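You operate a simulated robot arm through the tools that you are given. There is no shell and no other tool. Be economical: measure what you need, move in short steps, check, and stop when the job is done.

You run a simulated robot arm. Do the job below in one go: nothing can be reset, and whatever is moved stays where it is left.

## Task
Brush oil on the middle of the yellow tin, then put the lid back on the oil dish.
Fine: use the yellow brush and stand it back where it stood. Set down upright: yellow brush. A coat counts when it lies all over at full strength: go over it till it gets no stronger.

Only the result counts: the job must be done as asked and must still hold three seconds after the hand-in. Knocking over, shifting, dropping, spilling or breaking anything else fails it. Lids that push on must go on centred and level and be pressed home; caps that screw on are set level and turned clockwise until they are tight.

## Robot
A 6-joint arm with a two-finger parallel gripper, fixed in place. Base frame: the origin is at the foot of the arm, x ahead of it, y to its left, z up; the work surface is at about z = 0. Lengths are in mm, angles in degrees, forces in N, time in s.
With the tool pointing down near the work surface it reaches from about 140 to 580 mm from the base axis. Its first joint turns from -66.0 to 66.0 degrees. Payload 2.1 kg.
The tool frame sits at the grasp point between the pads (the TCP): z along the fingers, y along the line on which they close. The tips reach 30 mm beyond it. The gripper opens to 94 mm. The fingers are 28 mm wide and 10 mm thick; the gripper's body (50 by 96 mm) begins 55 mm behind the TCP.
Orientation is told as [roll, pitch, yaw] about the base's x, y, z axes, in that order, counted from this pose: with the fingers straight down and closing along the base's y, the tool's x points along the base's -x, its y along +y and its z along -z.

## Interface
- The arm moves only by the tool nudge_tool. Its argument "plan" is a list of rows, each an object of numbers (a shift or turn left out is 0, a gripper value left out holds the last): "claw": the finger opening in mm, from 0 to 94; "x", "y", "z": the shift along the tool's x, y, z in units of 50 mm (1.0 is 50 mm); "rx", "ry", "rz": the turn, a rotation vector about the tool's x, y, z in units of 4 degrees (1.0 is 4 degrees). In form: [{"claw": .., "x": .., "y": .., "z": .., "rx": .., "ry": .., "rz": ..}, ...]. A call has 1 to 8 rows; each row shifts and turns the commanded pose from where the row before left it, along the tool's axes as they then stand. A call with a number of a shift or a turn outside -1 to 1 is refused whole. Each row takes 0.2 s and may step no farther than 50 mm and 8.6 degrees from the row before; otherwise, or with a gripper value out of range, the whole call is refused. Where a pose cannot be reached the arm comes as near as it can. A force on the tool above 70 N (or 10 N above the force at the start of the call, whichever is more), or a blocked arm, ends the call early, and 0.2 s more pass. Each finger travels about 72 mm/s and halts on what it meets, pressing with about 43 N; the grip force reading is that of the motor and also rises with nothing between the fingers. The clock runs only during rows and for 0.2 s after the last one: add rows that do not move to give the fingers time. It gives the time, the measured TCP pose, the force on the tool (base axes), the opening and the grip force at its end, in the units of the frame above (readings bear some noise), with the torque about the TCP (base axes, N m) and any sound that the robot's microphone picked up.
- Cameras (640 x 400 px; columns grow to the right, rows downward): "scene" is fixed at [52.2, -369.3, 482.8]; the picture's right is [0.79, -0.62, 0.00], its down [-0.36, -0.46, -0.81] and it looks along [0.50, 0.64, -0.58] (base axes); focal length 214 px, centre (320, 200). "wrist" rides on the gripper at [76, 14, -102] in the tool frame; the picture's right is [-0.18, 0.98, 0.00], its down [-0.75, -0.14, -0.64] and it looks along [-0.63, -0.12, 0.77] (tool axes); focal length 243 px, centre (320, 200). There is no depth. A picture from a camera that has moved, and an enlarged one, comes with that camera's place and axes in the base frame and with its lens.
- snapshot(camera): a new picture of that camera. No time passes.
- enlarge(camera, box): a new picture of the part [left, top, right, bottom] of that camera's present view, enlarged. No time passes.
- job_done(): hands the job in; it is judged then, once.

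Go step by step. Nothing tells you positions but the pictures and the camera data: compare them with the known pose of the tool, close in by small moves and look again before you grip or let go. The budget is 120 turns and 64 pictures, counting those below and the enlarged ones. Unless the task says otherwise, let go and move clear before handing in, and close with one line.

The tools are called by a JSON object that holds its "name" and its "arguments". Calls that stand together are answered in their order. nudge_tool: Moves the arm, as the interface text tells. Its arguments: {"type":"object","properties":{"plan":{"type":"array"}},"required":["plan"]} The other tools are called the same way: snapshot (camera) takes a picture; enlarge (camera, box) takes an enlarged picture of a part of a camera's view; job_done () hands the job in.

At the start:

```text
time: 0.0
position: [335.5, -166.3, 373.0]
ee_rot: [0.0, 0.0, 0.0]
force: [-0.4, -0.5, 0.7]
wrist_torque: [-0.01, 0.04, -0.03]
opening: 93.8
finger_force: 0.0
```

scene: 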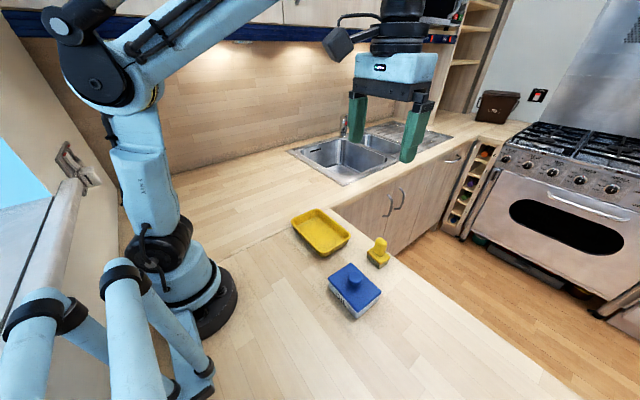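
wrist: 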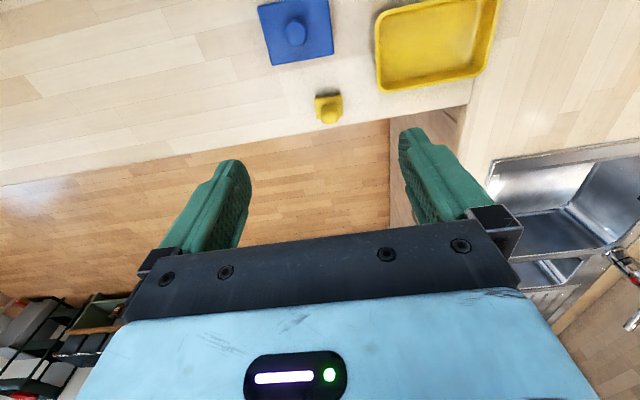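

I see a yellow tin, a small yellow brush standing near the counter edge, and a dish with a blue knobbed lid. I'll look closer.

{"name": "enlarge", "arguments": {"camera": "scene", "box": [270, 190, 430, 340]}}

{"name": "enlarge", "arguments": {"camera": "wrist", "box": [230, 0, 520, 150]}}

```text
2.67 times, centred on (350, 265) of scene
camera zoom: at [52.2, -369.3, 482.8], right [0.79, -0.62, 0.0], down [-0.36, -0.46, -0.81], along [0.5, 0.64, -0.58], focal length 572 px, centre (240, 27)
```

zoom: 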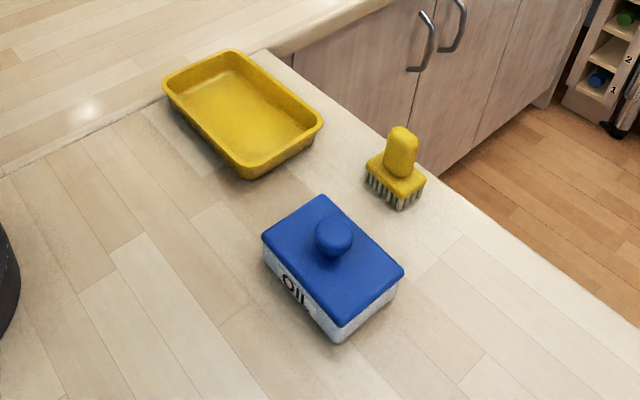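

```text
2.21 times, centred on (375, 75) of wrist
camera zoom: at [259.4, -152.3, 474.0], right [0.18, 0.98, 0.0], down [0.75, -0.14, 0.64], along [0.63, -0.12, -0.77], focal length 535 px, centre (199, 476)
```

zoom: 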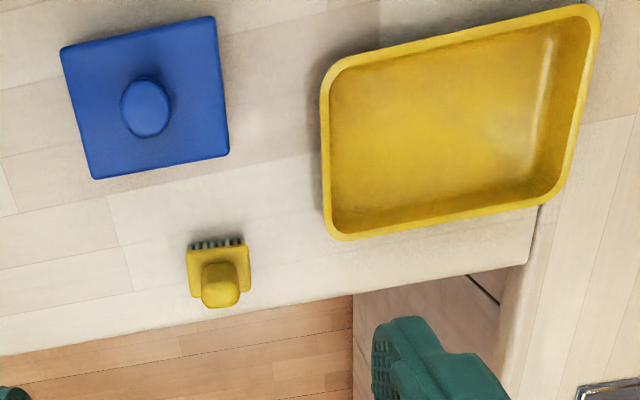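

From the two views I put the lid knob at about (291,-192), with its top near z 70. The brush is at about (407,-165), 85 tall, and the tin is centred at about (349,7). I'll move above the knob and look again.

{"name": "nudge_tool", "arguments": {"plan": [{"x": 0.178, "y": -0.105, "z": 0.892, "claw": 60}, {"x": 0.178, "y": -0.105, "z": 0.892}, {"x": 0.178, "y": -0.105, "z": 0.892}, {"x": 0.178, "y": -0.105, "z": 0.892}, {"x": 0.178, "y": -0.105, "z": 0.892}, {}]}}

{"name": "snapshot", "arguments": {"camera": "scene"}}

{"name": "snapshot", "arguments": {"camera": "wrist"}}

```text
time: 1.4
position: [292.2, -191.1, 147.8]
ee_rot: [0.1, 0.0, 0.0]
force: [0.8, -0.7, 0.2]
wrist_torque: [0.02, 0.0, 0.02]
opening: 59.9
finger_force: 0.1
```

```text
59 pictures are left
```

scene: 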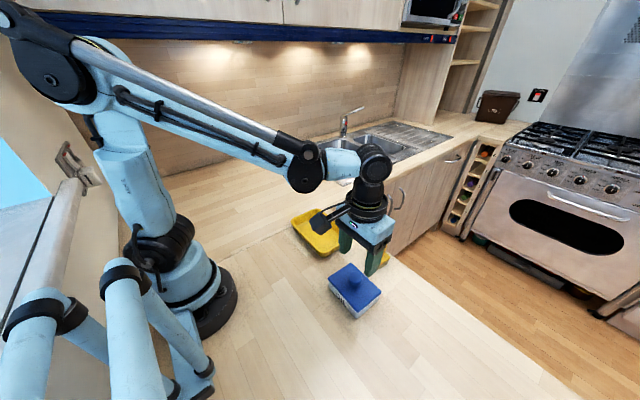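

```text
58 pictures are left
camera wrist: at [215.2, -177.2, 249.4], right [0.18, 0.98, 0.0], down [0.75, -0.14, 0.64], along [0.63, -0.12, -0.77], focal length 243 px, centre (320, 200)
```

wrist: 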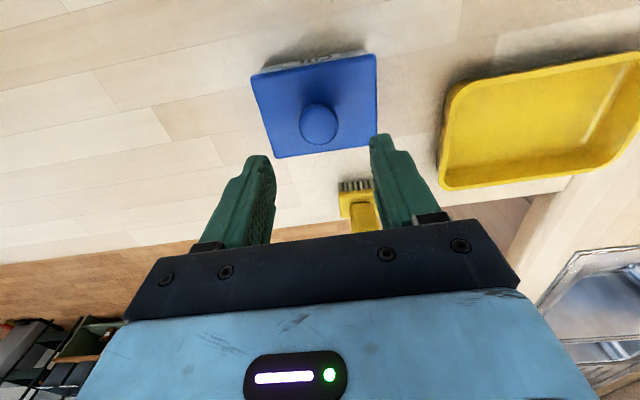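

{"name": "enlarge", "arguments": {"camera": "wrist", "box": [230, 40, 400, 220]}}

{"name": "enlarge", "arguments": {"camera": "scene", "box": [310, 200, 410, 330]}}

```text
2.22 times, centred on (315, 130) of wrist
camera zoom: at [215.2, -177.2, 249.4], right [0.18, 0.98, 0.0], down [0.75, -0.14, 0.64], along [0.63, -0.12, -0.77], focal length 539 px, centre (331, 356)
```

zoom: 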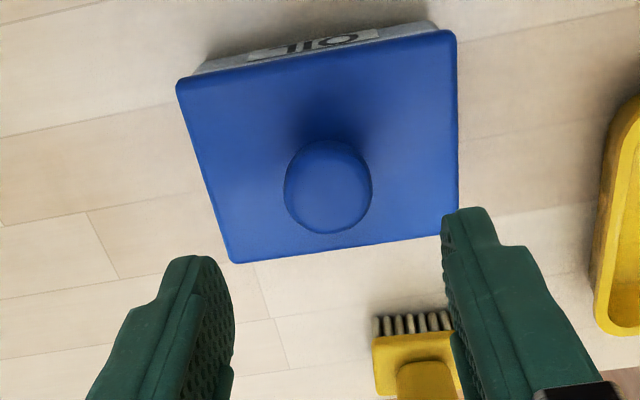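

```text
3.08 times, centred on (360, 265) of scene
camera zoom: at [52.2, -369.3, 482.8], right [0.79, -0.62, 0.0], down [-0.36, -0.46, -0.81], along [0.5, 0.64, -0.58], focal length 660 px, centre (197, 0)
```

zoom: 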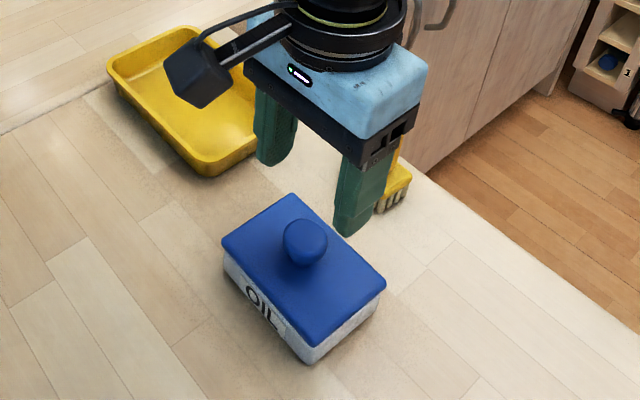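

{"name": "nudge_tool", "arguments": {"plan": [{"x": 0.03, "y": -0.025, "z": 0.62}, {"z": 0.62}, {}]}}

{"name": "enlarge", "arguments": {"camera": "scene", "box": [310, 200, 410, 330]}}

{"name": "enlarge", "arguments": {"camera": "wrist", "box": [180, 80, 460, 250]}}

```text
time: 2.2
position: [291.6, -191.5, 88.6]
ee_rot: [0.0, 0.0, 0.1]
force: [0.8, 0.3, -0.6]
wrist_torque: [0.01, 0.02, -0.01]
opening: 60.1
finger_force: 0.1
```

```text
3.08 times, centred on (360, 265) of scene
camera zoom: at [52.2, -369.3, 482.8], right [0.79, -0.62, 0.0], down [-0.36, -0.46, -0.81], along [0.5, 0.64, -0.58], focal length 660 px, centre (197, 0)
```

zoom: 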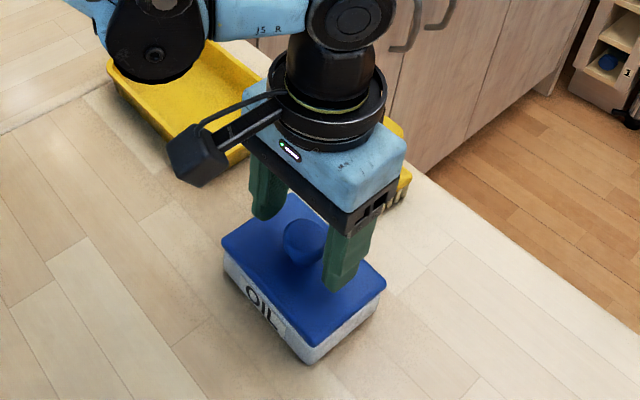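

```text
2.29 times, centred on (320, 165) of wrist
camera zoom: at [214.6, -177.4, 188.7], right [0.18, 0.98, 0.0], down [0.75, -0.14, 0.64], along [0.63, -0.12, -0.77], focal length 555 px, centre (320, 280)
```

zoom: 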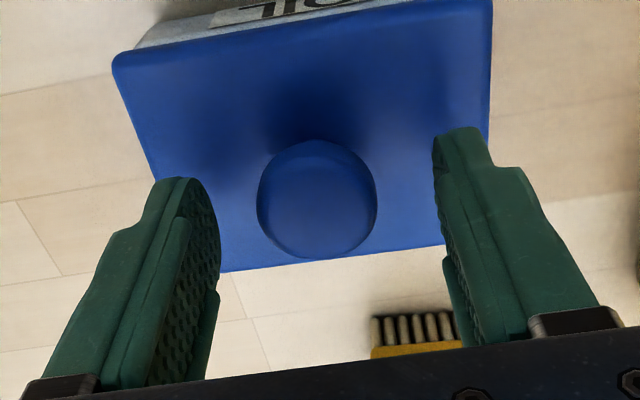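

{"name": "nudge_tool", "arguments": {"plan": [{"z": 0.1, "y": -0.015}, {"z": 0.1}, {}]}}

{"name": "enlarge", "arguments": {"camera": "scene", "box": [330, 240, 400, 310]}}

```text
time: 3.0
position: [291.6, -193.1, 77.4]
ee_rot: [0.0, 0.0, -0.1]
force: [0.4, -0.2, 0.2]
wrist_torque: [0.01, -0.01, 0.01]
opening: 59.9
finger_force: 0.0
```

```text
5.71 times, centred on (365, 275) of scene
camera zoom: at [52.2, -369.3, 482.8], right [0.79, -0.62, 0.0], down [-0.36, -0.46, -0.81], along [0.5, 0.64, -0.58], focal length 1226 px, centre (63, -229)
```

zoom: 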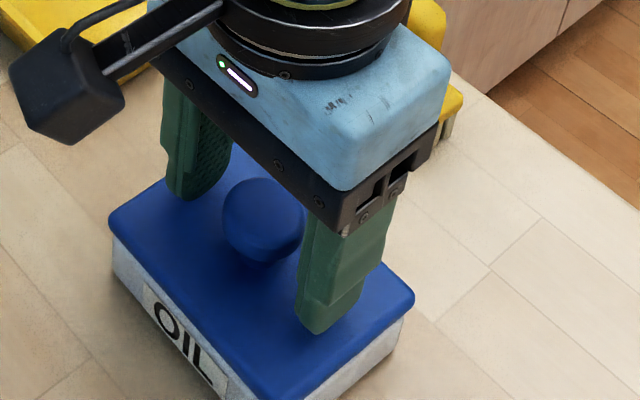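

The fingertips straddle the knob, just above the lid. I'll close on it.

{"name": "nudge_tool", "arguments": {"plan": [{"claw": 20}, {"claw": 20}, {}, {}]}}

```text
time: 4.0
position: [290.9, -193.8, 77.5]
ee_rot: [0.0, 0.0, 0.1]
force: [-0.2, 0.7, 0.3]
wrist_torque: [0.02, 0.0, -0.01]
opening: 28.3
finger_force: 42.6
heard: snap
```

{"name": "nudge_tool", "arguments": {"plan": [{"z": -0.1}, {"z": -0.15}, {"z": -0.2}, {"z": -0.3}, {}]}}

{"name": "enlarge", "arguments": {"camera": "scene", "box": [310, 200, 410, 330]}}

```text
time: 5.2
position: [290.8, -194.7, 115.7]
ee_rot: [-0.1, 0.0, 0.0]
force: [-1.0, 0.7, -1.2]
wrist_torque: [-0.03, -0.03, 0.01]
opening: 28.6
finger_force: 43.1
```

```text
3.08 times, centred on (360, 265) of scene
camera zoom: at [52.2, -369.3, 482.8], right [0.79, -0.62, 0.0], down [-0.36, -0.46, -0.81], along [0.5, 0.64, -0.58], focal length 660 px, centre (197, 0)
```

zoom: 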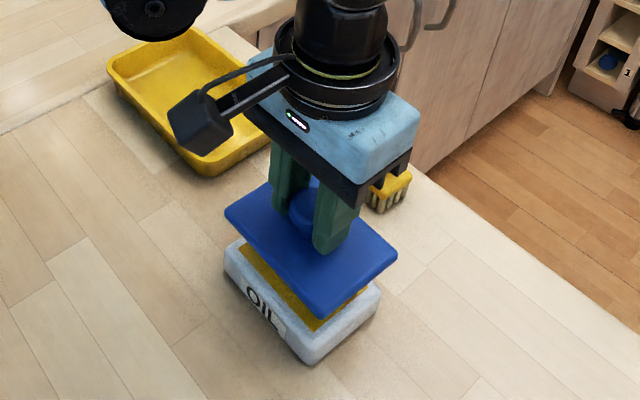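

The lid is off and the dish stayed put. I'll carry the lid to clear counter near (290,-345).

{"name": "nudge_tool", "arguments": {"plan": [{"z": -0.4, "y": -0.5}, {"y": -0.9}, {"y": -0.9}, {"y": -0.7}, {"z": 0.6}, {"z": 0.5}, {"z": 0.3}, {}]}}

{"name": "snapshot", "arguments": {"camera": "scene"}}

```text
time: 7.0
position: [289.3, -342.7, 64.6]
ee_rot: [-0.1, 0.0, 0.1]
force: [0.2, 0.0, -0.8]
wrist_torque: [0.01, 0.01, 0.01]
opening: 28.2
finger_force: 43.0
```

```text
51 pictures are left
```

scene: 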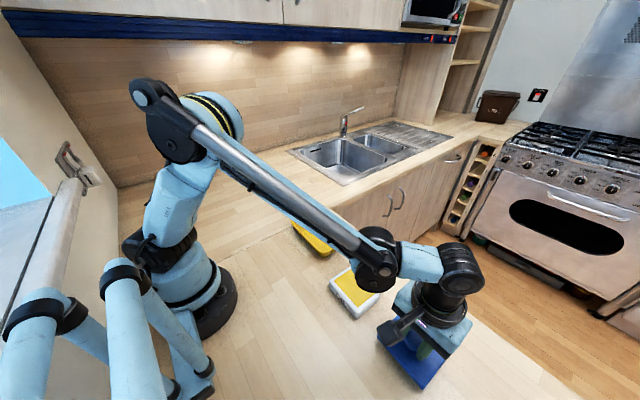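

{"name": "nudge_tool", "arguments": {"plan": [{"z": 0.2}, {"z": 0.06}, {"z": 0.06}, {"z": 0.06}, {}]}}

{"name": "enlarge", "arguments": {"camera": "scene", "box": [330, 250, 490, 400]}}

```text
time: 8.2
position: [290.3, -343.8, 45.7]
ee_rot: [0.0, 0.0, 0.0]
force: [0.8, -0.6, 22.5]
wrist_torque: [0.02, -0.03, 0.04]
opening: 28.6
finger_force: 43.2
```

```text
2.67 times, centred on (410, 325) of scene
camera zoom: at [52.1, -369.2, 482.9], right [0.79, -0.62, 0.0], down [-0.36, -0.46, -0.81], along [0.5, 0.64, -0.58], focal length 572 px, centre (80, -133)
```

zoom: 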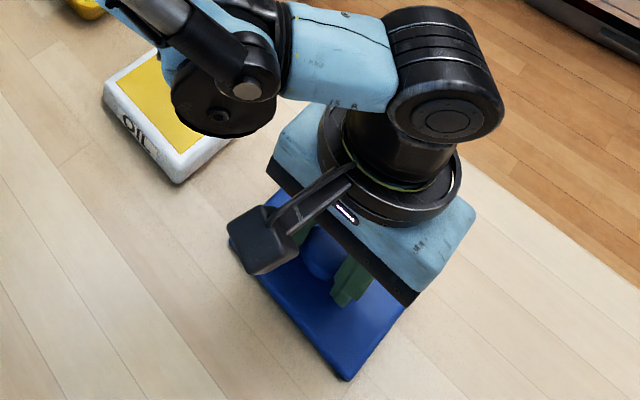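

The lid is on the counter (22 N contact). I'll release it and go up.

{"name": "nudge_tool", "arguments": {"plan": [{"z": -0.02, "claw": 60}, {"claw": 60}, {}, {"z": -0.5}, {"z": -1}, {"z": -1}, {}]}}

{"name": "snapshot", "arguments": {"camera": "scene"}}

{"name": "snapshot", "arguments": {"camera": "wrist"}}

```text
time: 9.8
position: [286.8, -343.2, 170.3]
ee_rot: [-0.1, -0.1, 0.1]
force: [-0.4, 0.5, -0.1]
wrist_torque: [0.0, 0.0, 0.04]
opening: 60.2
finger_force: 0.0
```

```text
49 pictures are left
```

scene: 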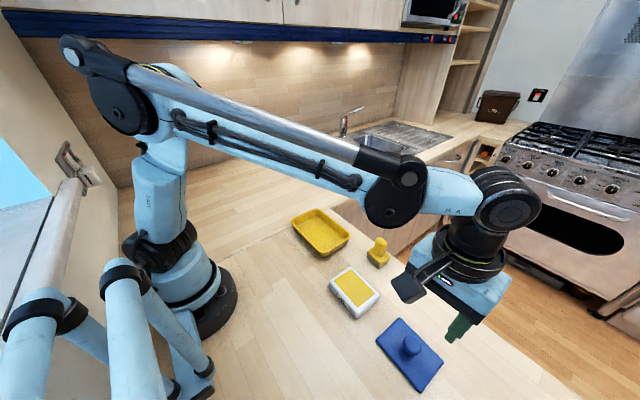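

```text
48 pictures are left
camera wrist: at [210.8, -329.0, 272.7], right [0.18, 0.98, 0.0], down [0.75, -0.14, 0.64], along [0.63, -0.12, -0.77], focal length 243 px, centre (320, 200)
```

wrist: 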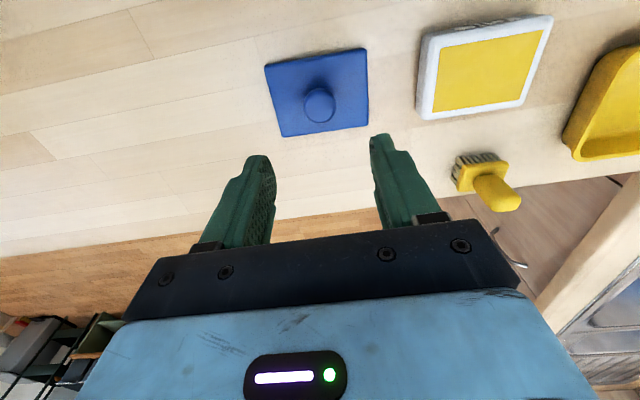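

The lid rests on the counter and the dish shows its oil surface. Next I go above the brush.

{"name": "nudge_tool", "arguments": {"plan": [{"x": -0.433, "y": 0.71}, {"x": -0.433, "y": 0.71}, {"x": -0.433, "y": 0.71}, {"x": -0.433, "y": 0.71}, {"x": -0.433, "y": 0.71}, {}]}}

{"name": "enlarge", "arguments": {"camera": "wrist", "box": [180, 40, 460, 215]}}

{"name": "enlarge", "arguments": {"camera": "scene", "box": [310, 200, 430, 330]}}

```text
time: 11.2
position: [397.8, -167.0, 172.0]
ee_rot: [0.0, 0.0, 0.0]
force: [0.2, -0.6, 0.0]
wrist_torque: [0.0, 0.02, 0.03]
opening: 59.9
finger_force: 0.1
```

```text
2.29 times, centred on (320, 128) of wrist
camera zoom: at [322.0, -153.2, 274.0], right [0.18, 0.98, 0.0], down [0.75, -0.14, 0.64], along [0.63, -0.12, -0.77], focal length 555 px, centre (320, 366)
```

zoom: 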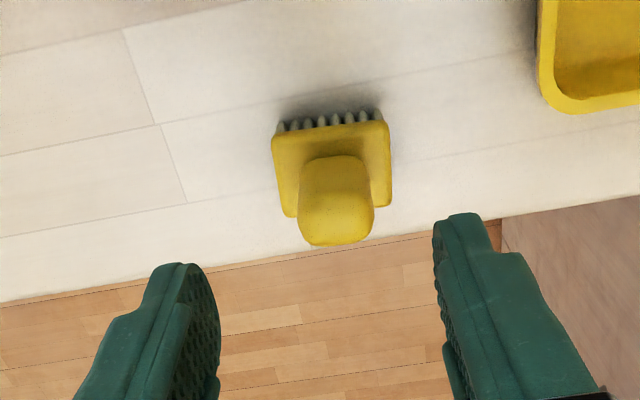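

```text
3.08 times, centred on (370, 265) of scene
camera zoom: at [52.2, -369.3, 482.8], right [0.79, -0.62, 0.0], down [-0.36, -0.46, -0.81], along [0.5, 0.64, -0.58], focal length 660 px, centre (166, 0)
```

zoom: 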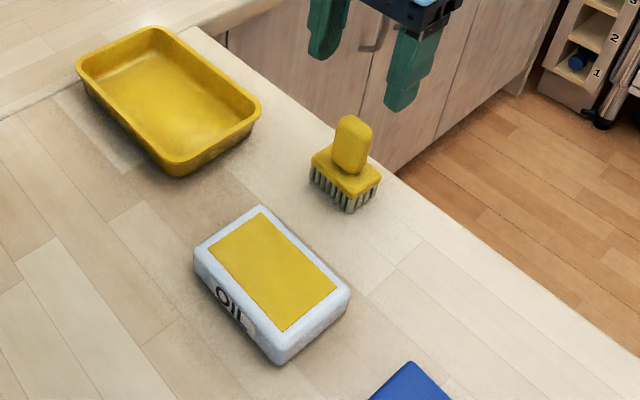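

{"name": "nudge_tool", "arguments": {"plan": [{"x": -0.25, "y": 0.06, "rz": 0.6}, {"z": 0.5}, {"z": 0.5}, {"z": 0.5}, {}]}}

{"name": "enlarge", "arguments": {"camera": "wrist", "box": [180, 80, 460, 255]}}

{"name": "enlarge", "arguments": {"camera": "scene", "box": [340, 200, 430, 290]}}

```text
time: 12.4
position: [411.0, -164.8, 98.1]
ee_rot: [0.0, 0.1, -2.5]
force: [-1.3, -0.5, 0.3]
wrist_torque: [0.0, 0.01, 0.01]
opening: 59.7
finger_force: 0.1
```

```text
2.29 times, centred on (320, 168) of wrist
camera zoom: at [335.2, -147.0, 199.2], right [0.23, 0.97, 0.0], down [0.75, -0.17, 0.64], along [0.63, -0.14, -0.77], focal length 555 px, centre (320, 274)
```

zoom: 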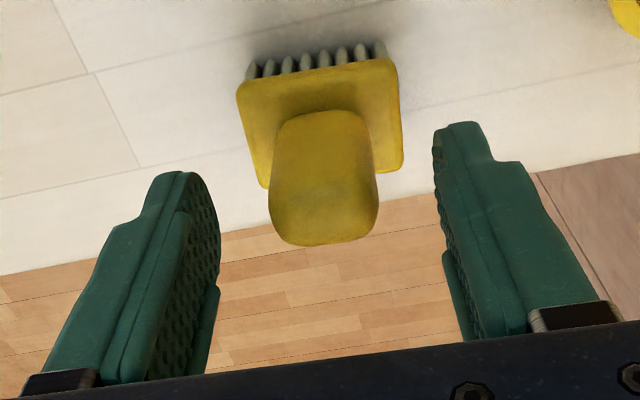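

```text
4.44 times, centred on (385, 245) of scene
camera zoom: at [52.2, -369.3, 482.8], right [0.79, -0.62, 0.0], down [-0.36, -0.46, -0.81], along [0.5, 0.64, -0.58], focal length 953 px, centre (31, 0)
```

zoom: 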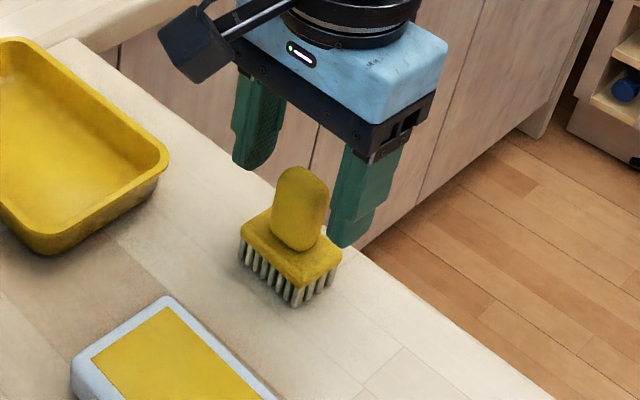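

{"name": "nudge_tool", "arguments": {"plan": [{"z": 0.22}, {"z": 0.2}, {}]}}

{"name": "enlarge", "arguments": {"camera": "scene", "box": [340, 200, 430, 290]}}

{"name": "enlarge", "arguments": {"camera": "wrist", "box": [180, 80, 460, 255]}}

```text
time: 13.2
position: [410.9, -162.6, 76.7]
ee_rot: [0.0, 0.0, -2.5]
force: [0.7, -0.3, 0.4]
wrist_torque: [-0.02, -0.04, 0.03]
opening: 60.1
finger_force: 0.1
```

```text
4.44 times, centred on (385, 245) of scene
camera zoom: at [52.2, -369.3, 482.8], right [0.79, -0.62, 0.0], down [-0.36, -0.46, -0.81], along [0.5, 0.64, -0.58], focal length 953 px, centre (31, 0)
```

zoom: 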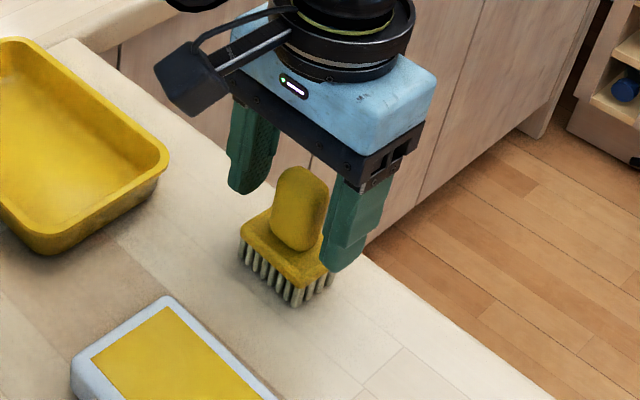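

```text
2.29 times, centred on (320, 168) of wrist
camera zoom: at [335.1, -146.7, 178.2], right [0.23, 0.97, 0.0], down [0.75, -0.17, 0.64], along [0.63, -0.14, -0.77], focal length 555 px, centre (320, 274)
```

zoom: 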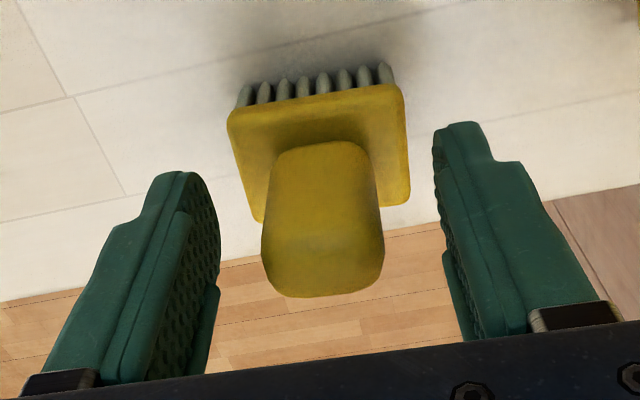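

The handle sits centred between the fingers. I'll lower slightly and grip.

{"name": "nudge_tool", "arguments": {"plan": [{"z": 0.06}, {"claw": 20}, {}, {}, {}]}}

{"name": "enlarge", "arguments": {"camera": "wrist", "box": [180, 80, 460, 255]}}

```text
time: 14.4
position: [411.8, -163.4, 73.1]
ee_rot: [0.0, -0.1, -2.4]
force: [-0.6, 0.4, 0.1]
wrist_torque: [-0.01, 0.01, -0.01]
opening: 33.0
finger_force: 43.3
```

```text
2.29 times, centred on (320, 168) of wrist
camera zoom: at [334.4, -146.5, 175.1], right [0.23, 0.97, 0.0], down [0.75, -0.17, 0.64], along [0.63, -0.14, -0.77], focal length 555 px, centre (320, 274)
```

zoom: 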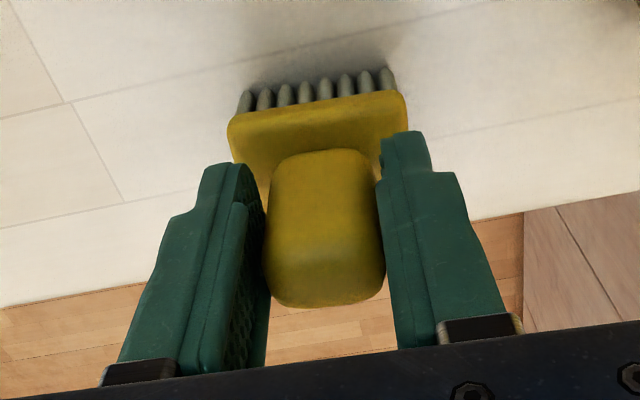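

Gripped at about 33 mm, standing point TCP (411.5,-163.4,73.1). I'll lift it and carry it over the dish.

{"name": "nudge_tool", "arguments": {"plan": [{"z": -0.2}, {"z": -0.7}, {"z": -0.7}, {"x": 0.806, "y": -0.239}, {"x": 0.806, "y": -0.239}, {"x": 0.806, "y": -0.239}, {}]}}

{"name": "enlarge", "arguments": {"camera": "scene", "box": [300, 190, 420, 330]}}

{"name": "enlarge", "arguments": {"camera": "wrist", "box": [180, 40, 460, 215]}}

```text
time: 16.0
position: [287.0, -194.1, 150.7]
ee_rot: [0.0, 0.0, -2.4]
force: [-0.3, -0.4, -1.5]
wrist_torque: [-0.01, 0.03, 0.01]
opening: 33.1
finger_force: 43.1
```

```text
2.86 times, centred on (360, 260) of scene
camera zoom: at [52.2, -369.3, 482.8], right [0.79, -0.62, 0.0], down [-0.36, -0.46, -0.81], along [0.5, 0.64, -0.58], focal length 613 px, centre (206, 29)
```

zoom: 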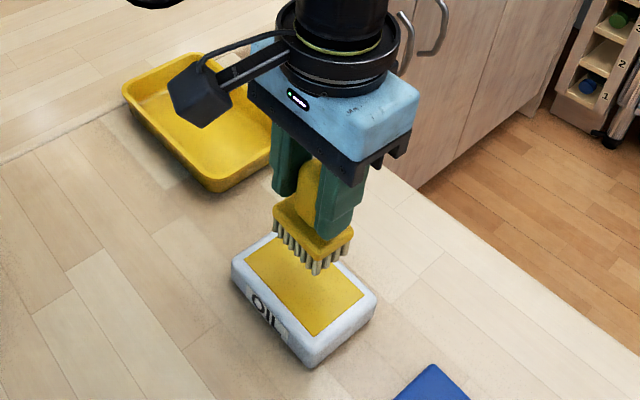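

```text
2.29 times, centred on (320, 128) of wrist
camera zoom: at [210.5, -177.2, 252.9], right [0.22, 0.97, 0.0], down [0.75, -0.17, 0.64], along [0.63, -0.14, -0.77], focal length 555 px, centre (320, 366)
```

zoom: 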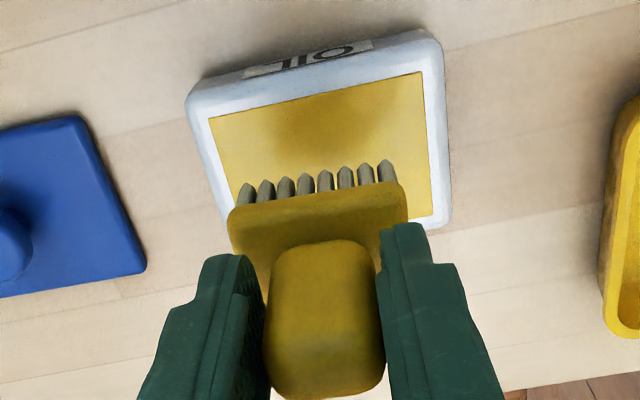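

{"name": "nudge_tool", "arguments": {"plan": [{"x": -0.045, "y": 0.025}, {"z": 0.4}, {"z": 0.3}, {"z": 0.2}, {}]}}

{"name": "enlarge", "arguments": {"camera": "scene", "box": [320, 230, 400, 330]}}

{"name": "enlarge", "arguments": {"camera": "wrist", "box": [180, 40, 460, 215]}}

```text
time: 17.2
position: [289.8, -193.0, 107.0]
ee_rot: [0.0, 0.0, -2.4]
force: [-0.4, 0.1, 0.3]
wrist_torque: [0.02, -0.01, -0.02]
opening: 33.1
finger_force: 43.1
```

```text
4.00 times, centred on (360, 280) of scene
camera zoom: at [52.2, -369.3, 482.8], right [0.79, -0.62, 0.0], down [-0.36, -0.46, -0.81], along [0.5, 0.64, -0.58], focal length 858 px, centre (160, -120)
```

zoom: 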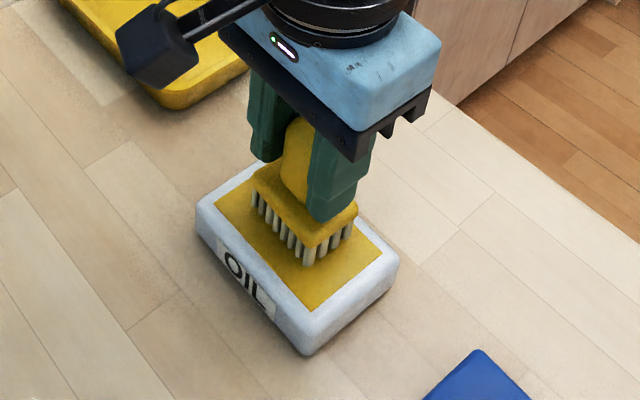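

```text
2.29 times, centred on (320, 128) of wrist
camera zoom: at [214.3, -175.6, 208.7], right [0.23, 0.97, 0.0], down [0.75, -0.17, 0.64], along [0.63, -0.14, -0.77], focal length 555 px, centre (320, 366)
```

zoom: 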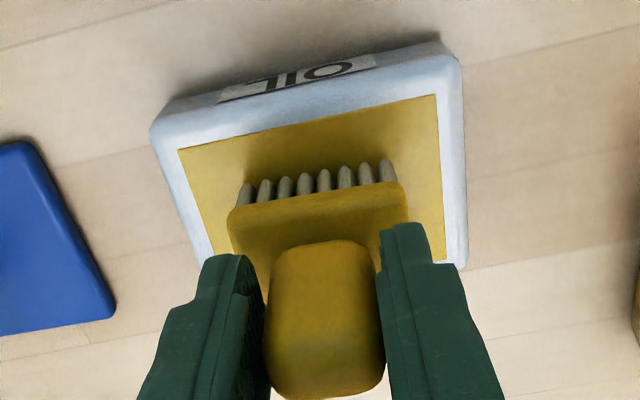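

{"name": "nudge_tool", "arguments": {"plan": [{"z": 0.08}, {"z": 0.06}, {"z": 0.06}, {}]}}

{"name": "enlarge", "arguments": {"camera": "scene", "box": [320, 230, 400, 330]}}

```text
time: 18.2
position: [291.2, -192.7, 98.3]
ee_rot: [0.0, -0.1, -2.5]
force: [0.7, 1.9, 40.2]
wrist_torque: [0.0, -0.56, 0.02]
opening: 33.2
finger_force: 42.3
```

```text
4.00 times, centred on (360, 280) of scene
camera zoom: at [52.1, -369.2, 482.9], right [0.79, -0.62, 0.0], down [-0.36, -0.46, -0.81], along [0.5, 0.64, -0.58], focal length 858 px, centre (160, -120)
```

zoom: 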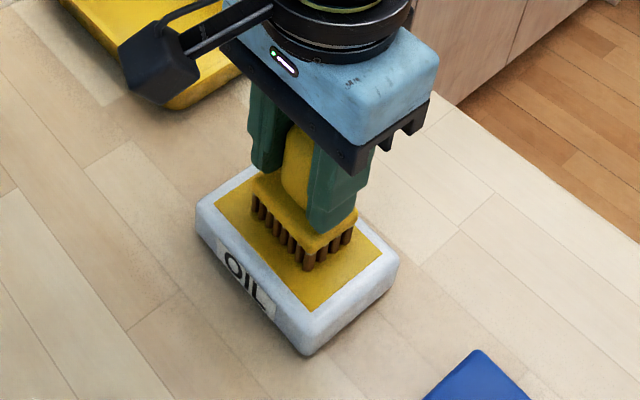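

The bristles turned oily on contact with a firm surface at about 40 N. I'll lift out and check.

{"name": "nudge_tool", "arguments": {"plan": [{"z": -0.08}, {}, {"z": -0.3}, {"z": -0.6}, {}]}}

{"name": "enlarge", "arguments": {"camera": "scene", "box": [300, 190, 420, 330]}}

{"name": "enlarge", "arguments": {"camera": "wrist", "box": [180, 40, 460, 215]}}

```text
time: 19.4
position: [291.2, -191.4, 148.6]
ee_rot: [-0.1, 0.1, -2.4]
force: [0.4, 1.0, -0.2]
wrist_torque: [0.05, -0.03, 0.02]
opening: 33.4
finger_force: 43.2
```

```text
2.86 times, centred on (360, 260) of scene
camera zoom: at [52.2, -369.3, 482.8], right [0.79, -0.62, 0.0], down [-0.36, -0.46, -0.81], along [0.5, 0.64, -0.58], focal length 613 px, centre (206, 29)
```

zoom: 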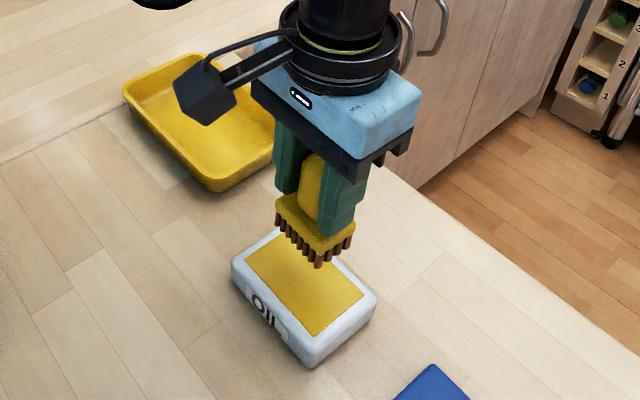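

```text
2.29 times, centred on (320, 128) of wrist
camera zoom: at [215.2, -175.4, 250.3], right [0.23, 0.97, 0.0], down [0.75, -0.17, 0.64], along [0.63, -0.14, -0.77], focal length 555 px, centre (320, 366)
```

zoom: 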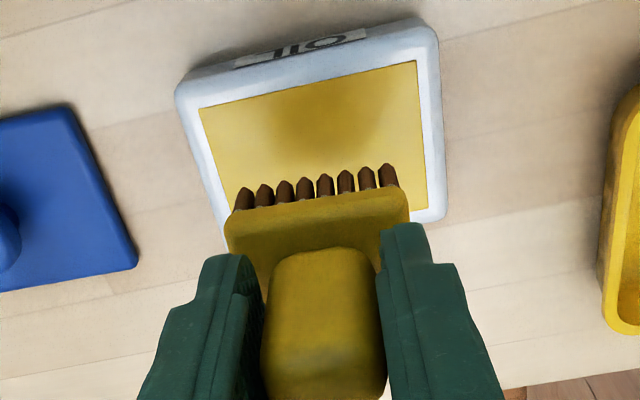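

The bristles are well loaded. Now I carry the brush over the tin's middle.

{"name": "nudge_tool", "arguments": {"plan": [{"x": -0.197, "y": 0.803}, {"x": -0.197, "y": 0.803}, {"x": -0.197, "y": 0.803}, {"x": -0.197, "y": 0.803}, {"x": -0.197, "y": 0.803}, {}]}}

{"name": "snapshot", "arguments": {"camera": "wrist"}}

{"name": "enlarge", "arguments": {"camera": "scene", "box": [260, 150, 400, 290]}}

```text
time: 20.8
position: [346.3, 6.6, 145.9]
ee_rot: [0.1, 0.0, -2.3]
force: [-0.2, -0.2, -1.0]
wrist_torque: [0.05, -0.01, 0.01]
opening: 33.0
finger_force: 43.3
```

```text
33 pictures are left
camera wrist: at [270.7, 22.6, 248.3], right [0.23, 0.97, 0.0], down [0.75, -0.17, 0.64], along [0.63, -0.14, -0.77], focal length 243 px, centre (320, 200)
```

wrist: 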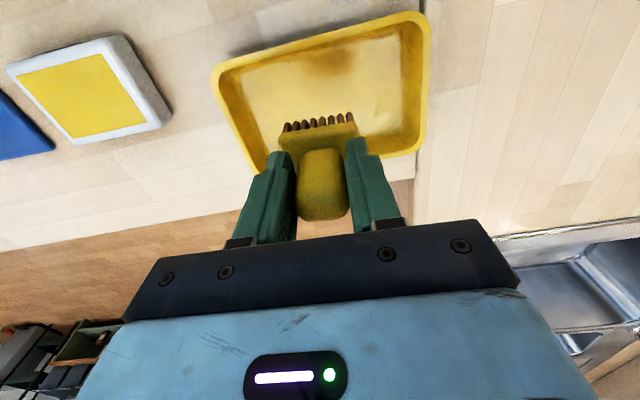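

```text
2.86 times, centred on (330, 220) of scene
camera zoom: at [52.2, -369.3, 482.8], right [0.79, -0.62, 0.0], down [-0.36, -0.46, -0.81], along [0.5, 0.64, -0.58], focal length 613 px, centre (291, 143)
```

zoom: 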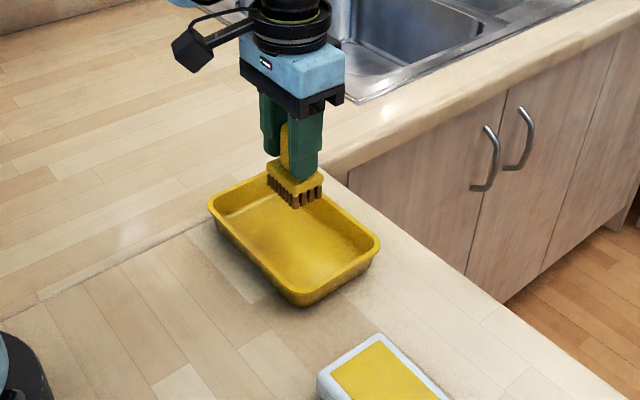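

{"name": "nudge_tool", "arguments": {"plan": [{"x": -0.06, "y": 0.06, "z": 0.4}, {"z": 0.5}, {"z": 0.2}, {"z": 0.06}, {"z": 0.06}, {}]}}

{"name": "snapshot", "arguments": {"camera": "wrist"}}

```text
time: 22.2
position: [351.1, 8.4, 85.3]
ee_rot: [0.1, 0.0, -2.4]
force: [-0.3, 0.2, 0.0]
wrist_torque: [0.01, -0.04, 0.01]
opening: 33.2
finger_force: 42.8
```

```text
31 pictures are left
camera wrist: at [275.5, 25.8, 187.2], right [0.23, 0.97, 0.0], down [0.75, -0.17, 0.64], along [0.63, -0.14, -0.77], focal length 243 px, centre (320, 200)
```

wrist: 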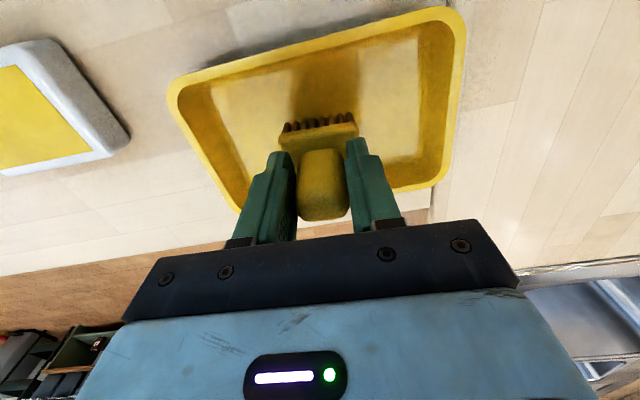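

{"name": "nudge_tool", "arguments": {"plan": [{"z": 0.05}, {"z": 0.04}, {"z": 0.04}, {"z": 0.03}, {}]}}

```text
time: 23.4
position: [350.9, 8.9, 78.8]
ee_rot: [0.0, 0.0, -2.4]
force: [0.5, 0.7, -0.9]
wrist_torque: [0.04, -0.01, 0.02]
opening: 32.9
finger_force: 42.6
```

{"name": "nudge_tool", "arguments": {"plan": [{"z": 0.03}, {"z": 0.03}, {}]}}

```text
time: 24.2
position: [350.6, 8.3, 74.2]
ee_rot: [0.0, 0.1, -2.5]
force: [-0.3, -0.4, -0.9]
wrist_torque: [0.0, 0.0, -0.03]
opening: 33.1
finger_force: 43.2
```

{"name": "nudge_tool", "arguments": {"plan": [{"z": 0.03}, {"z": 0.02}, {}]}}

{"name": "enlarge", "arguments": {"camera": "wrist", "box": [180, 40, 460, 215]}}

```text
time: 25.0
position: [350.5, 7.7, 70.8]
ee_rot: [0.0, 0.1, -2.5]
force: [-0.8, 0.1, 8.9]
wrist_torque: [0.03, -0.17, -0.01]
opening: 33.0
finger_force: 43.1
```

```text
2.29 times, centred on (320, 128) of wrist
camera zoom: at [274.7, 25.2, 173.9], right [0.23, 0.97, 0.0], down [0.75, -0.17, 0.64], along [0.63, -0.14, -0.77], focal length 555 px, centre (320, 366)
```

zoom: 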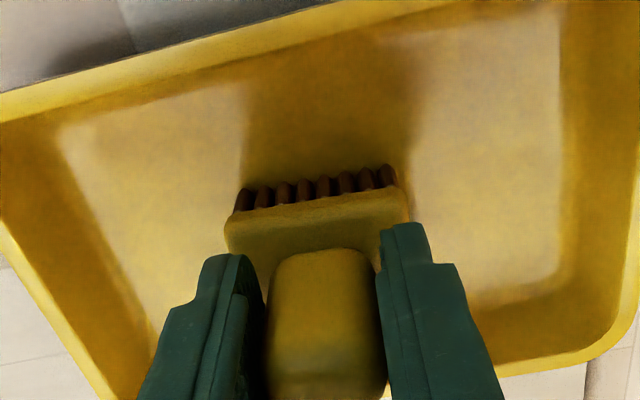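

Light contact with the tin floor (9 N). I'll try a short stroke.

{"name": "nudge_tool", "arguments": {"plan": [{"y": 0.1}, {"y": 0.15}, {"y": 0.15}, {"y": -0.2}, {"y": -0.2}, {"y": -0.2}, {"y": -0.2}, {}]}}

{"name": "snapshot", "arguments": {"camera": "scene"}}

```text
time: 26.8
position: [349.7, -10.6, 72.8]
ee_rot: [0.0, 0.0, -2.5]
force: [1.2, 6.6, 20.3]
wrist_torque: [0.13, -0.37, 0.14]
opening: 32.8
finger_force: 43.0
```

```text
29 pictures are left
```

scene: 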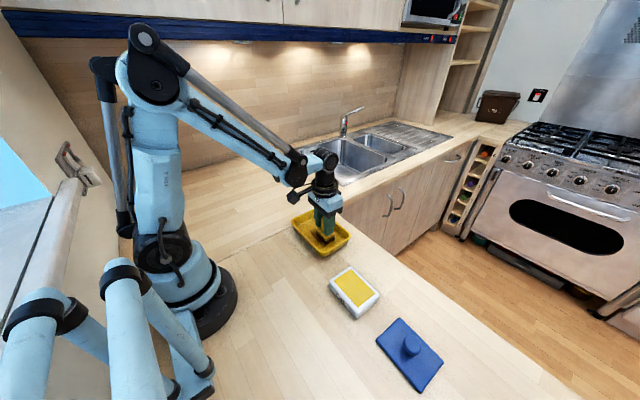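

{"name": "enlarge", "arguments": {"camera": "wrist", "box": [160, 0, 480, 200]}}

{"name": "enlarge", "arguments": {"camera": "scene", "box": [280, 190, 370, 270]}}

```text
2.00 times, centred on (320, 100) of wrist
camera zoom: at [274.4, 5.5, 173.6], right [0.23, 0.97, 0.0], down [0.75, -0.17, 0.64], along [0.63, -0.14, -0.77], focal length 485 px, centre (320, 400)
```

zoom: 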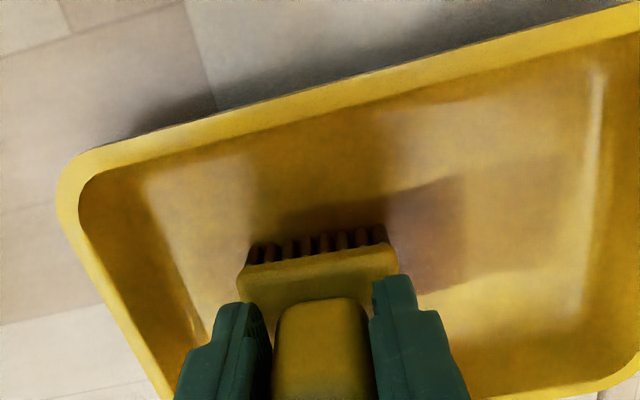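

```text
5.00 times, centred on (325, 230) of scene
camera zoom: at [52.1, -369.3, 482.8], right [0.79, -0.62, 0.0], down [-0.36, -0.46, -0.81], along [0.5, 0.64, -0.58], focal length 1072 px, centre (295, 50)
```

zoom: 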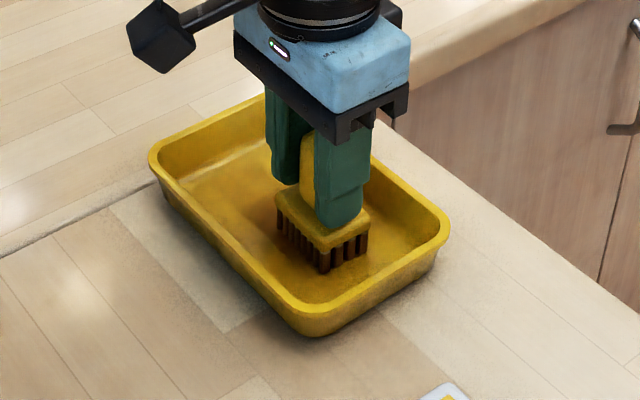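

{"name": "nudge_tool", "arguments": {"plan": [{"y": 0.22, "z": -0.02}, {"y": 0.22}, {"y": 0.22}, {"y": 0.22}, {"x": -0.24}, {"y": -0.3}, {"y": -0.3}, {"y": -0.3}]}}

{"name": "nudge_tool", "arguments": {"plan": [{"x": 0.24}, {"x": 0.24}, {"y": 0.3}, {"y": 0.3}, {"y": 0.3}, {"x": -0.24}, {"y": -0.3}, {"y": -0.3}]}}

```text
time: 28.6
position: [360.9, -13.5, 72.7]
ee_rot: [0.0, 0.0, -2.4]
force: [-0.5, -0.3, -1.0]
wrist_torque: [-0.02, -0.01, 0.01]
opening: 33.0
finger_force: 43.3
```

```text
time: 30.4
position: [350.5, 2.4, 72.6]
ee_rot: [0.1, 0.0, -2.3]
force: [-1.2, 0.8, -0.7]
wrist_torque: [-0.02, 0.01, 0.01]
opening: 32.8
finger_force: 42.7
```

{"name": "nudge_tool", "arguments": {"plan": [{"z": -0.7}, {"z": -0.7, "y": 0.5}, {"y": 0.7}, {}]}}

{"name": "enlarge", "arguments": {"camera": "scene", "box": [280, 190, 370, 270]}}

```text
time: 31.4
position: [353.5, 63.0, 143.2]
ee_rot: [0.0, 0.0, -2.4]
force: [0.0, -0.5, -0.7]
wrist_torque: [-0.03, 0.01, -0.03]
opening: 33.0
finger_force: 42.7
```

```text
5.00 times, centred on (325, 230) of scene
camera zoom: at [52.2, -369.3, 482.8], right [0.79, -0.62, 0.0], down [-0.36, -0.46, -0.81], along [0.5, 0.64, -0.58], focal length 1072 px, centre (295, 50)
```

zoom: 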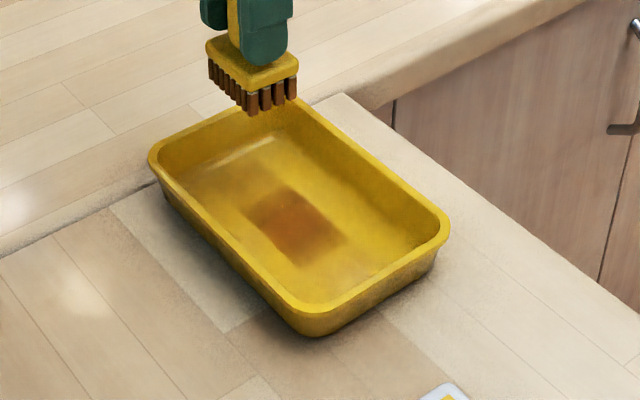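

The coat sits at the tin's middle but is still uneven, and the brush has lost load. I'll dip again.

{"name": "nudge_tool", "arguments": {"plan": [{"x": 0.174, "y": -0.86}, {"x": 0.174, "y": -0.86}, {"x": 0.174, "y": -0.86}, {"x": 0.174, "y": -0.86}, {"x": 0.174, "y": -0.86}, {"x": 0.174, "y": -0.86}, {}]}}

```text
time: 33.0
position: [292.8, -191.7, 144.5]
ee_rot: [0.0, 0.1, -2.4]
force: [-0.2, 0.2, -0.2]
wrist_torque: [-0.03, -0.02, 0.02]
opening: 33.0
finger_force: 43.0
```

{"name": "nudge_tool", "arguments": {"plan": [{"x": 0.04, "z": 0.4}, {"z": 0.4}, {"z": 0.06}, {"z": 0.04}, {}]}}

```text
time: 34.2
position: [288.3, -192.8, 97.3]
ee_rot: [0.0, -0.1, -2.4]
force: [-2.1, 0.4, 15.9]
wrist_torque: [-0.01, -0.25, 0.01]
opening: 33.2
finger_force: 43.0
```

{"name": "nudge_tool", "arguments": {"plan": [{}, {}, {"z": -0.2}, {"z": -0.8}, {}]}}

{"name": "enlarge", "arguments": {"camera": "wrist", "box": [160, 0, 480, 200]}}

```text
time: 35.4
position: [287.6, -192.3, 147.3]
ee_rot: [0.0, 0.0, -2.4]
force: [-0.4, -0.6, -1.2]
wrist_torque: [-0.01, 0.04, 0.03]
opening: 32.9
finger_force: 43.1
```

```text
2.00 times, centred on (320, 100) of wrist
camera zoom: at [212.0, -175.4, 249.8], right [0.23, 0.97, 0.0], down [0.75, -0.17, 0.64], along [0.63, -0.14, -0.77], focal length 485 px, centre (320, 400)
```

zoom: 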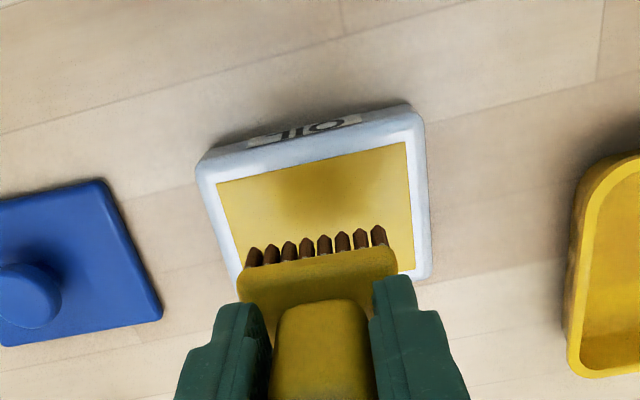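

{"name": "nudge_tool", "arguments": {"plan": [{"x": -0.2125, "y": 0.911}, {"x": -0.2125, "y": 0.911}, {"x": -0.2125, "y": 0.911}, {"x": -0.2125, "y": 0.911}, {}, {"z": 0.7}, {"z": 0.7}, {}]}}

```text
time: 37.2
position: [338.4, -12.0, 75.0]
ee_rot: [0.0, -0.1, -2.4]
force: [-0.5, -0.4, 0.1]
wrist_torque: [0.0, -0.03, 0.0]
opening: 32.8
finger_force: 43.0
```

{"name": "nudge_tool", "arguments": {"plan": [{"z": 0.04}, {"z": 0.03}, {}]}}

```text
time: 38.0
position: [337.2, -11.8, 73.1]
ee_rot: [0.0, 0.0, -2.4]
force: [1.3, 0.7, 0.1]
wrist_torque: [0.0, -0.02, 0.02]
opening: 33.1
finger_force: 43.3
```

{"name": "nudge_tool", "arguments": {"plan": [{"z": 0.025}, {}]}}

```text
time: 38.6
position: [337.4, -11.5, 72.4]
ee_rot: [0.0, 0.0, -2.4]
force: [0.2, 0.2, 0.1]
wrist_torque: [0.01, -0.02, -0.01]
opening: 33.1
finger_force: 42.4
```

{"name": "nudge_tool", "arguments": {"plan": [{"z": 0.025}, {}]}}

```text
time: 39.2
position: [338.3, -12.4, 72.7]
ee_rot: [-0.1, -0.1, -2.4]
force: [-1.4, 0.7, 7.3]
wrist_torque: [0.03, -0.12, -0.02]
opening: 32.7
finger_force: 42.5
```

{"name": "nudge_tool", "arguments": {"plan": [{"z": 0.01, "y": 0.15}, {"y": 0.18}, {"y": 0.18}, {"y": 0.18}, {"y": 0.18}]}}

```text
time: 40.4
position: [338.8, 32.2, 72.3]
ee_rot: [-0.1, 0.0, -2.4]
force: [-0.4, -0.1, -0.7]
wrist_torque: [-0.03, 0.01, -0.02]
opening: 33.1
finger_force: 43.4
```

{"name": "nudge_tool", "arguments": {"plan": [{"z": 0.03}, {"y": -0.18}, {"y": -0.18}]}}

```text
time: 41.2
position: [341.0, 13.1, 70.7]
ee_rot: [0.1, -0.1, -2.3]
force: [4.2, 13.7, 39.4]
wrist_torque: [0.16, -0.66, 0.22]
opening: 33.0
finger_force: 43.0
```

{"name": "nudge_tool", "arguments": {"plan": [{"z": -0.012, "y": -0.15}, {"y": -0.18}, {"y": -0.18}]}}

```text
time: 42.0
position: [336.7, -13.3, 71.6]
ee_rot: [0.0, -0.1, -2.4]
force: [-0.7, 8.7, 26.7]
wrist_torque: [0.11, -0.38, 0.09]
opening: 32.9
finger_force: 42.9
```

{"name": "nudge_tool", "arguments": {"plan": [{"x": -0.24}, {"y": 0.18}, {"y": 0.18}, {"y": 0.18}]}}

```text
time: 43.0
position: [351.1, 13.9, 71.3]
ee_rot: [-0.1, 0.1, -2.4]
force: [-0.8, -7.1, 21.0]
wrist_torque: [-0.23, -0.33, -0.08]
opening: 33.0
finger_force: 43.3
```

{"name": "nudge_tool", "arguments": {"plan": [{"y": 0.18}, {"y": 0.18}, {"x": -0.24}, {"y": -0.18}, {"y": -0.18}]}}

```text
time: 44.2
position: [363.7, 12.5, 70.9]
ee_rot: [0.1, 0.1, -2.5]
force: [0.4, 0.4, -0.4]
wrist_torque: [-0.02, 0.03, 0.01]
opening: 32.9
finger_force: 43.2
```

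{"name": "nudge_tool", "arguments": {"plan": [{"z": 0.02, "y": 0.1}, {"y": 0.15}, {"y": 0.15}]}}

```text
time: 45.0
position: [365.4, 33.4, 70.8]
ee_rot: [-0.2, 0.0, -2.5]
force: [0.0, -11.0, 29.9]
wrist_torque: [-0.23, -0.37, -0.14]
opening: 33.0
finger_force: 43.1
```

{"name": "nudge_tool", "arguments": {"plan": [{"y": -0.18}, {"y": -0.18}, {"y": -0.18}, {"y": -0.18}, {"y": -0.18}]}}

```text
time: 46.2
position: [362.7, -11.9, 70.4]
ee_rot: [-0.1, 0.0, -2.5]
force: [0.6, 0.1, -0.4]
wrist_torque: [-0.01, -0.01, 0.01]
opening: 32.8
finger_force: 43.4
```

{"name": "nudge_tool", "arguments": {"plan": [{"z": -0.7}, {"z": -0.7, "y": 0.5}, {"y": 0.9}, {}]}}

{"name": "enlarge", "arguments": {"camera": "scene", "box": [280, 190, 370, 270]}}

```text
time: 47.2
position: [366.6, 59.1, 138.9]
ee_rot: [0.0, 0.0, -2.4]
force: [0.0, 0.1, -0.4]
wrist_torque: [0.01, -0.02, -0.02]
opening: 32.9
finger_force: 43.3
```

```text
5.00 times, centred on (325, 230) of scene
camera zoom: at [52.2, -369.3, 482.8], right [0.79, -0.62, 0.0], down [-0.36, -0.46, -0.81], along [0.5, 0.64, -0.58], focal length 1072 px, centre (295, 50)
```

zoom: 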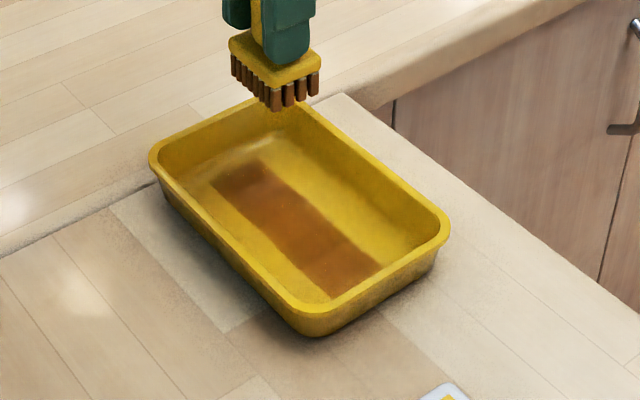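

The tin hasn't moved, and the coat fills a strip in the middle, about x 330–370 and y −48 to 70. It is still a bit uneven, so I'll re-dip and go over it again.

{"name": "nudge_tool", "arguments": {"plan": [{"x": 0.218, "y": -0.849, "z": -0.1}, {"x": 0.218, "y": -0.849}, {"x": 0.218, "y": -0.849}, {"x": 0.218, "y": -0.849}, {"x": 0.218, "y": -0.849}, {"x": 0.218, "y": -0.849}, {}]}}

```text
time: 48.8
position: [291.1, -193.0, 145.2]
ee_rot: [0.0, -0.1, -2.4]
force: [-0.5, 0.3, 0.3]
wrist_torque: [0.0, 0.0, -0.01]
opening: 33.1
finger_force: 42.7
```

{"name": "nudge_tool", "arguments": {"plan": [{"x": 0.02, "z": 0.45}, {"z": 0.4}, {"z": 0.05}, {"z": 0.04}, {}]}}

```text
time: 50.0
position: [288.8, -192.1, 98.2]
ee_rot: [0.0, 0.0, -2.4]
force: [-0.3, 0.1, -1.3]
wrist_torque: [0.04, -0.01, -0.02]
opening: 32.9
finger_force: 43.3
```

{"name": "nudge_tool", "arguments": {"plan": [{"z": 0.03}, {}, {}]}}

```text
time: 50.8
position: [288.4, -192.9, 95.8]
ee_rot: [0.0, -0.1, -2.5]
force: [0.3, 0.1, -0.6]
wrist_torque: [0.04, -0.01, 0.02]
opening: 33.0
finger_force: 42.8
```

{"name": "nudge_tool", "arguments": {"plan": [{"z": 0.03}, {}, {}]}}

```text
time: 51.6
position: [289.7, -193.0, 95.3]
ee_rot: [-0.2, -0.2, -2.4]
force: [-1.9, -2.0, 40.7]
wrist_torque: [-0.06, -0.42, -0.04]
opening: 32.8
finger_force: 43.0
```

{"name": "nudge_tool", "arguments": {"plan": [{"z": -0.2}, {"z": -0.8}, {"x": -0.269, "y": 0.836}, {"x": -0.269, "y": 0.836}, {"x": -0.269, "y": 0.836}, {"x": -0.269, "y": 0.836}, {"z": 0.7}, {}]}}

{"name": "nudge_tool", "arguments": {"plan": [{"z": 0.6}, {"z": 0.1}, {"z": 0.04}, {}]}}

```text
time: 53.4
position: [351.0, -26.5, 109.6]
ee_rot: [0.0, 0.0, -2.4]
force: [-0.3, -0.4, -0.8]
wrist_torque: [0.02, -0.01, -0.01]
opening: 33.0
finger_force: 43.2
```

```text
time: 54.4
position: [350.0, -28.2, 71.5]
ee_rot: [-0.1, 0.0, -2.4]
force: [0.8, -1.2, -0.3]
wrist_torque: [0.03, -0.02, 0.01]
opening: 33.3
finger_force: 43.1
```

{"name": "nudge_tool", "arguments": {"plan": [{"z": 0.04}, {}]}}

```text
time: 55.0
position: [349.2, -27.9, 70.6]
ee_rot: [0.0, 0.0, -2.4]
force: [0.1, -0.2, -0.4]
wrist_torque: [-0.01, 0.01, 0.01]
opening: 33.1
finger_force: 42.8
```

{"name": "nudge_tool", "arguments": {"plan": [{"z": 0.03}, {}]}}

```text
time: 55.6
position: [349.6, -28.1, 69.6]
ee_rot: [0.0, 0.1, -2.4]
force: [-4.1, -0.3, 39.7]
wrist_torque: [0.03, -0.31, -0.01]
opening: 33.4
finger_force: 42.5
```

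{"name": "nudge_tool", "arguments": {"plan": [{"z": -0.008}, {"y": 0.2}, {"y": 0.2}, {"y": 0.2}, {"y": 0.2}]}}

{"name": "nudge_tool", "arguments": {"plan": [{"y": 0.2}, {"y": 0.2}, {"y": 0.2}, {"y": 0.1}]}}

```text
time: 56.8
position: [350.7, 11.5, 69.4]
ee_rot: [-0.1, 0.0, -2.4]
force: [-0.3, -4.6, 12.6]
wrist_torque: [-0.13, -0.25, -0.08]
opening: 33.0
finger_force: 42.9
```

```text
time: 57.8
position: [352.1, 47.7, 70.0]
ee_rot: [0.0, 0.0, -2.4]
force: [0.5, -9.5, 27.3]
wrist_torque: [-0.2, -0.5, -0.17]
opening: 33.2
finger_force: 42.8
```

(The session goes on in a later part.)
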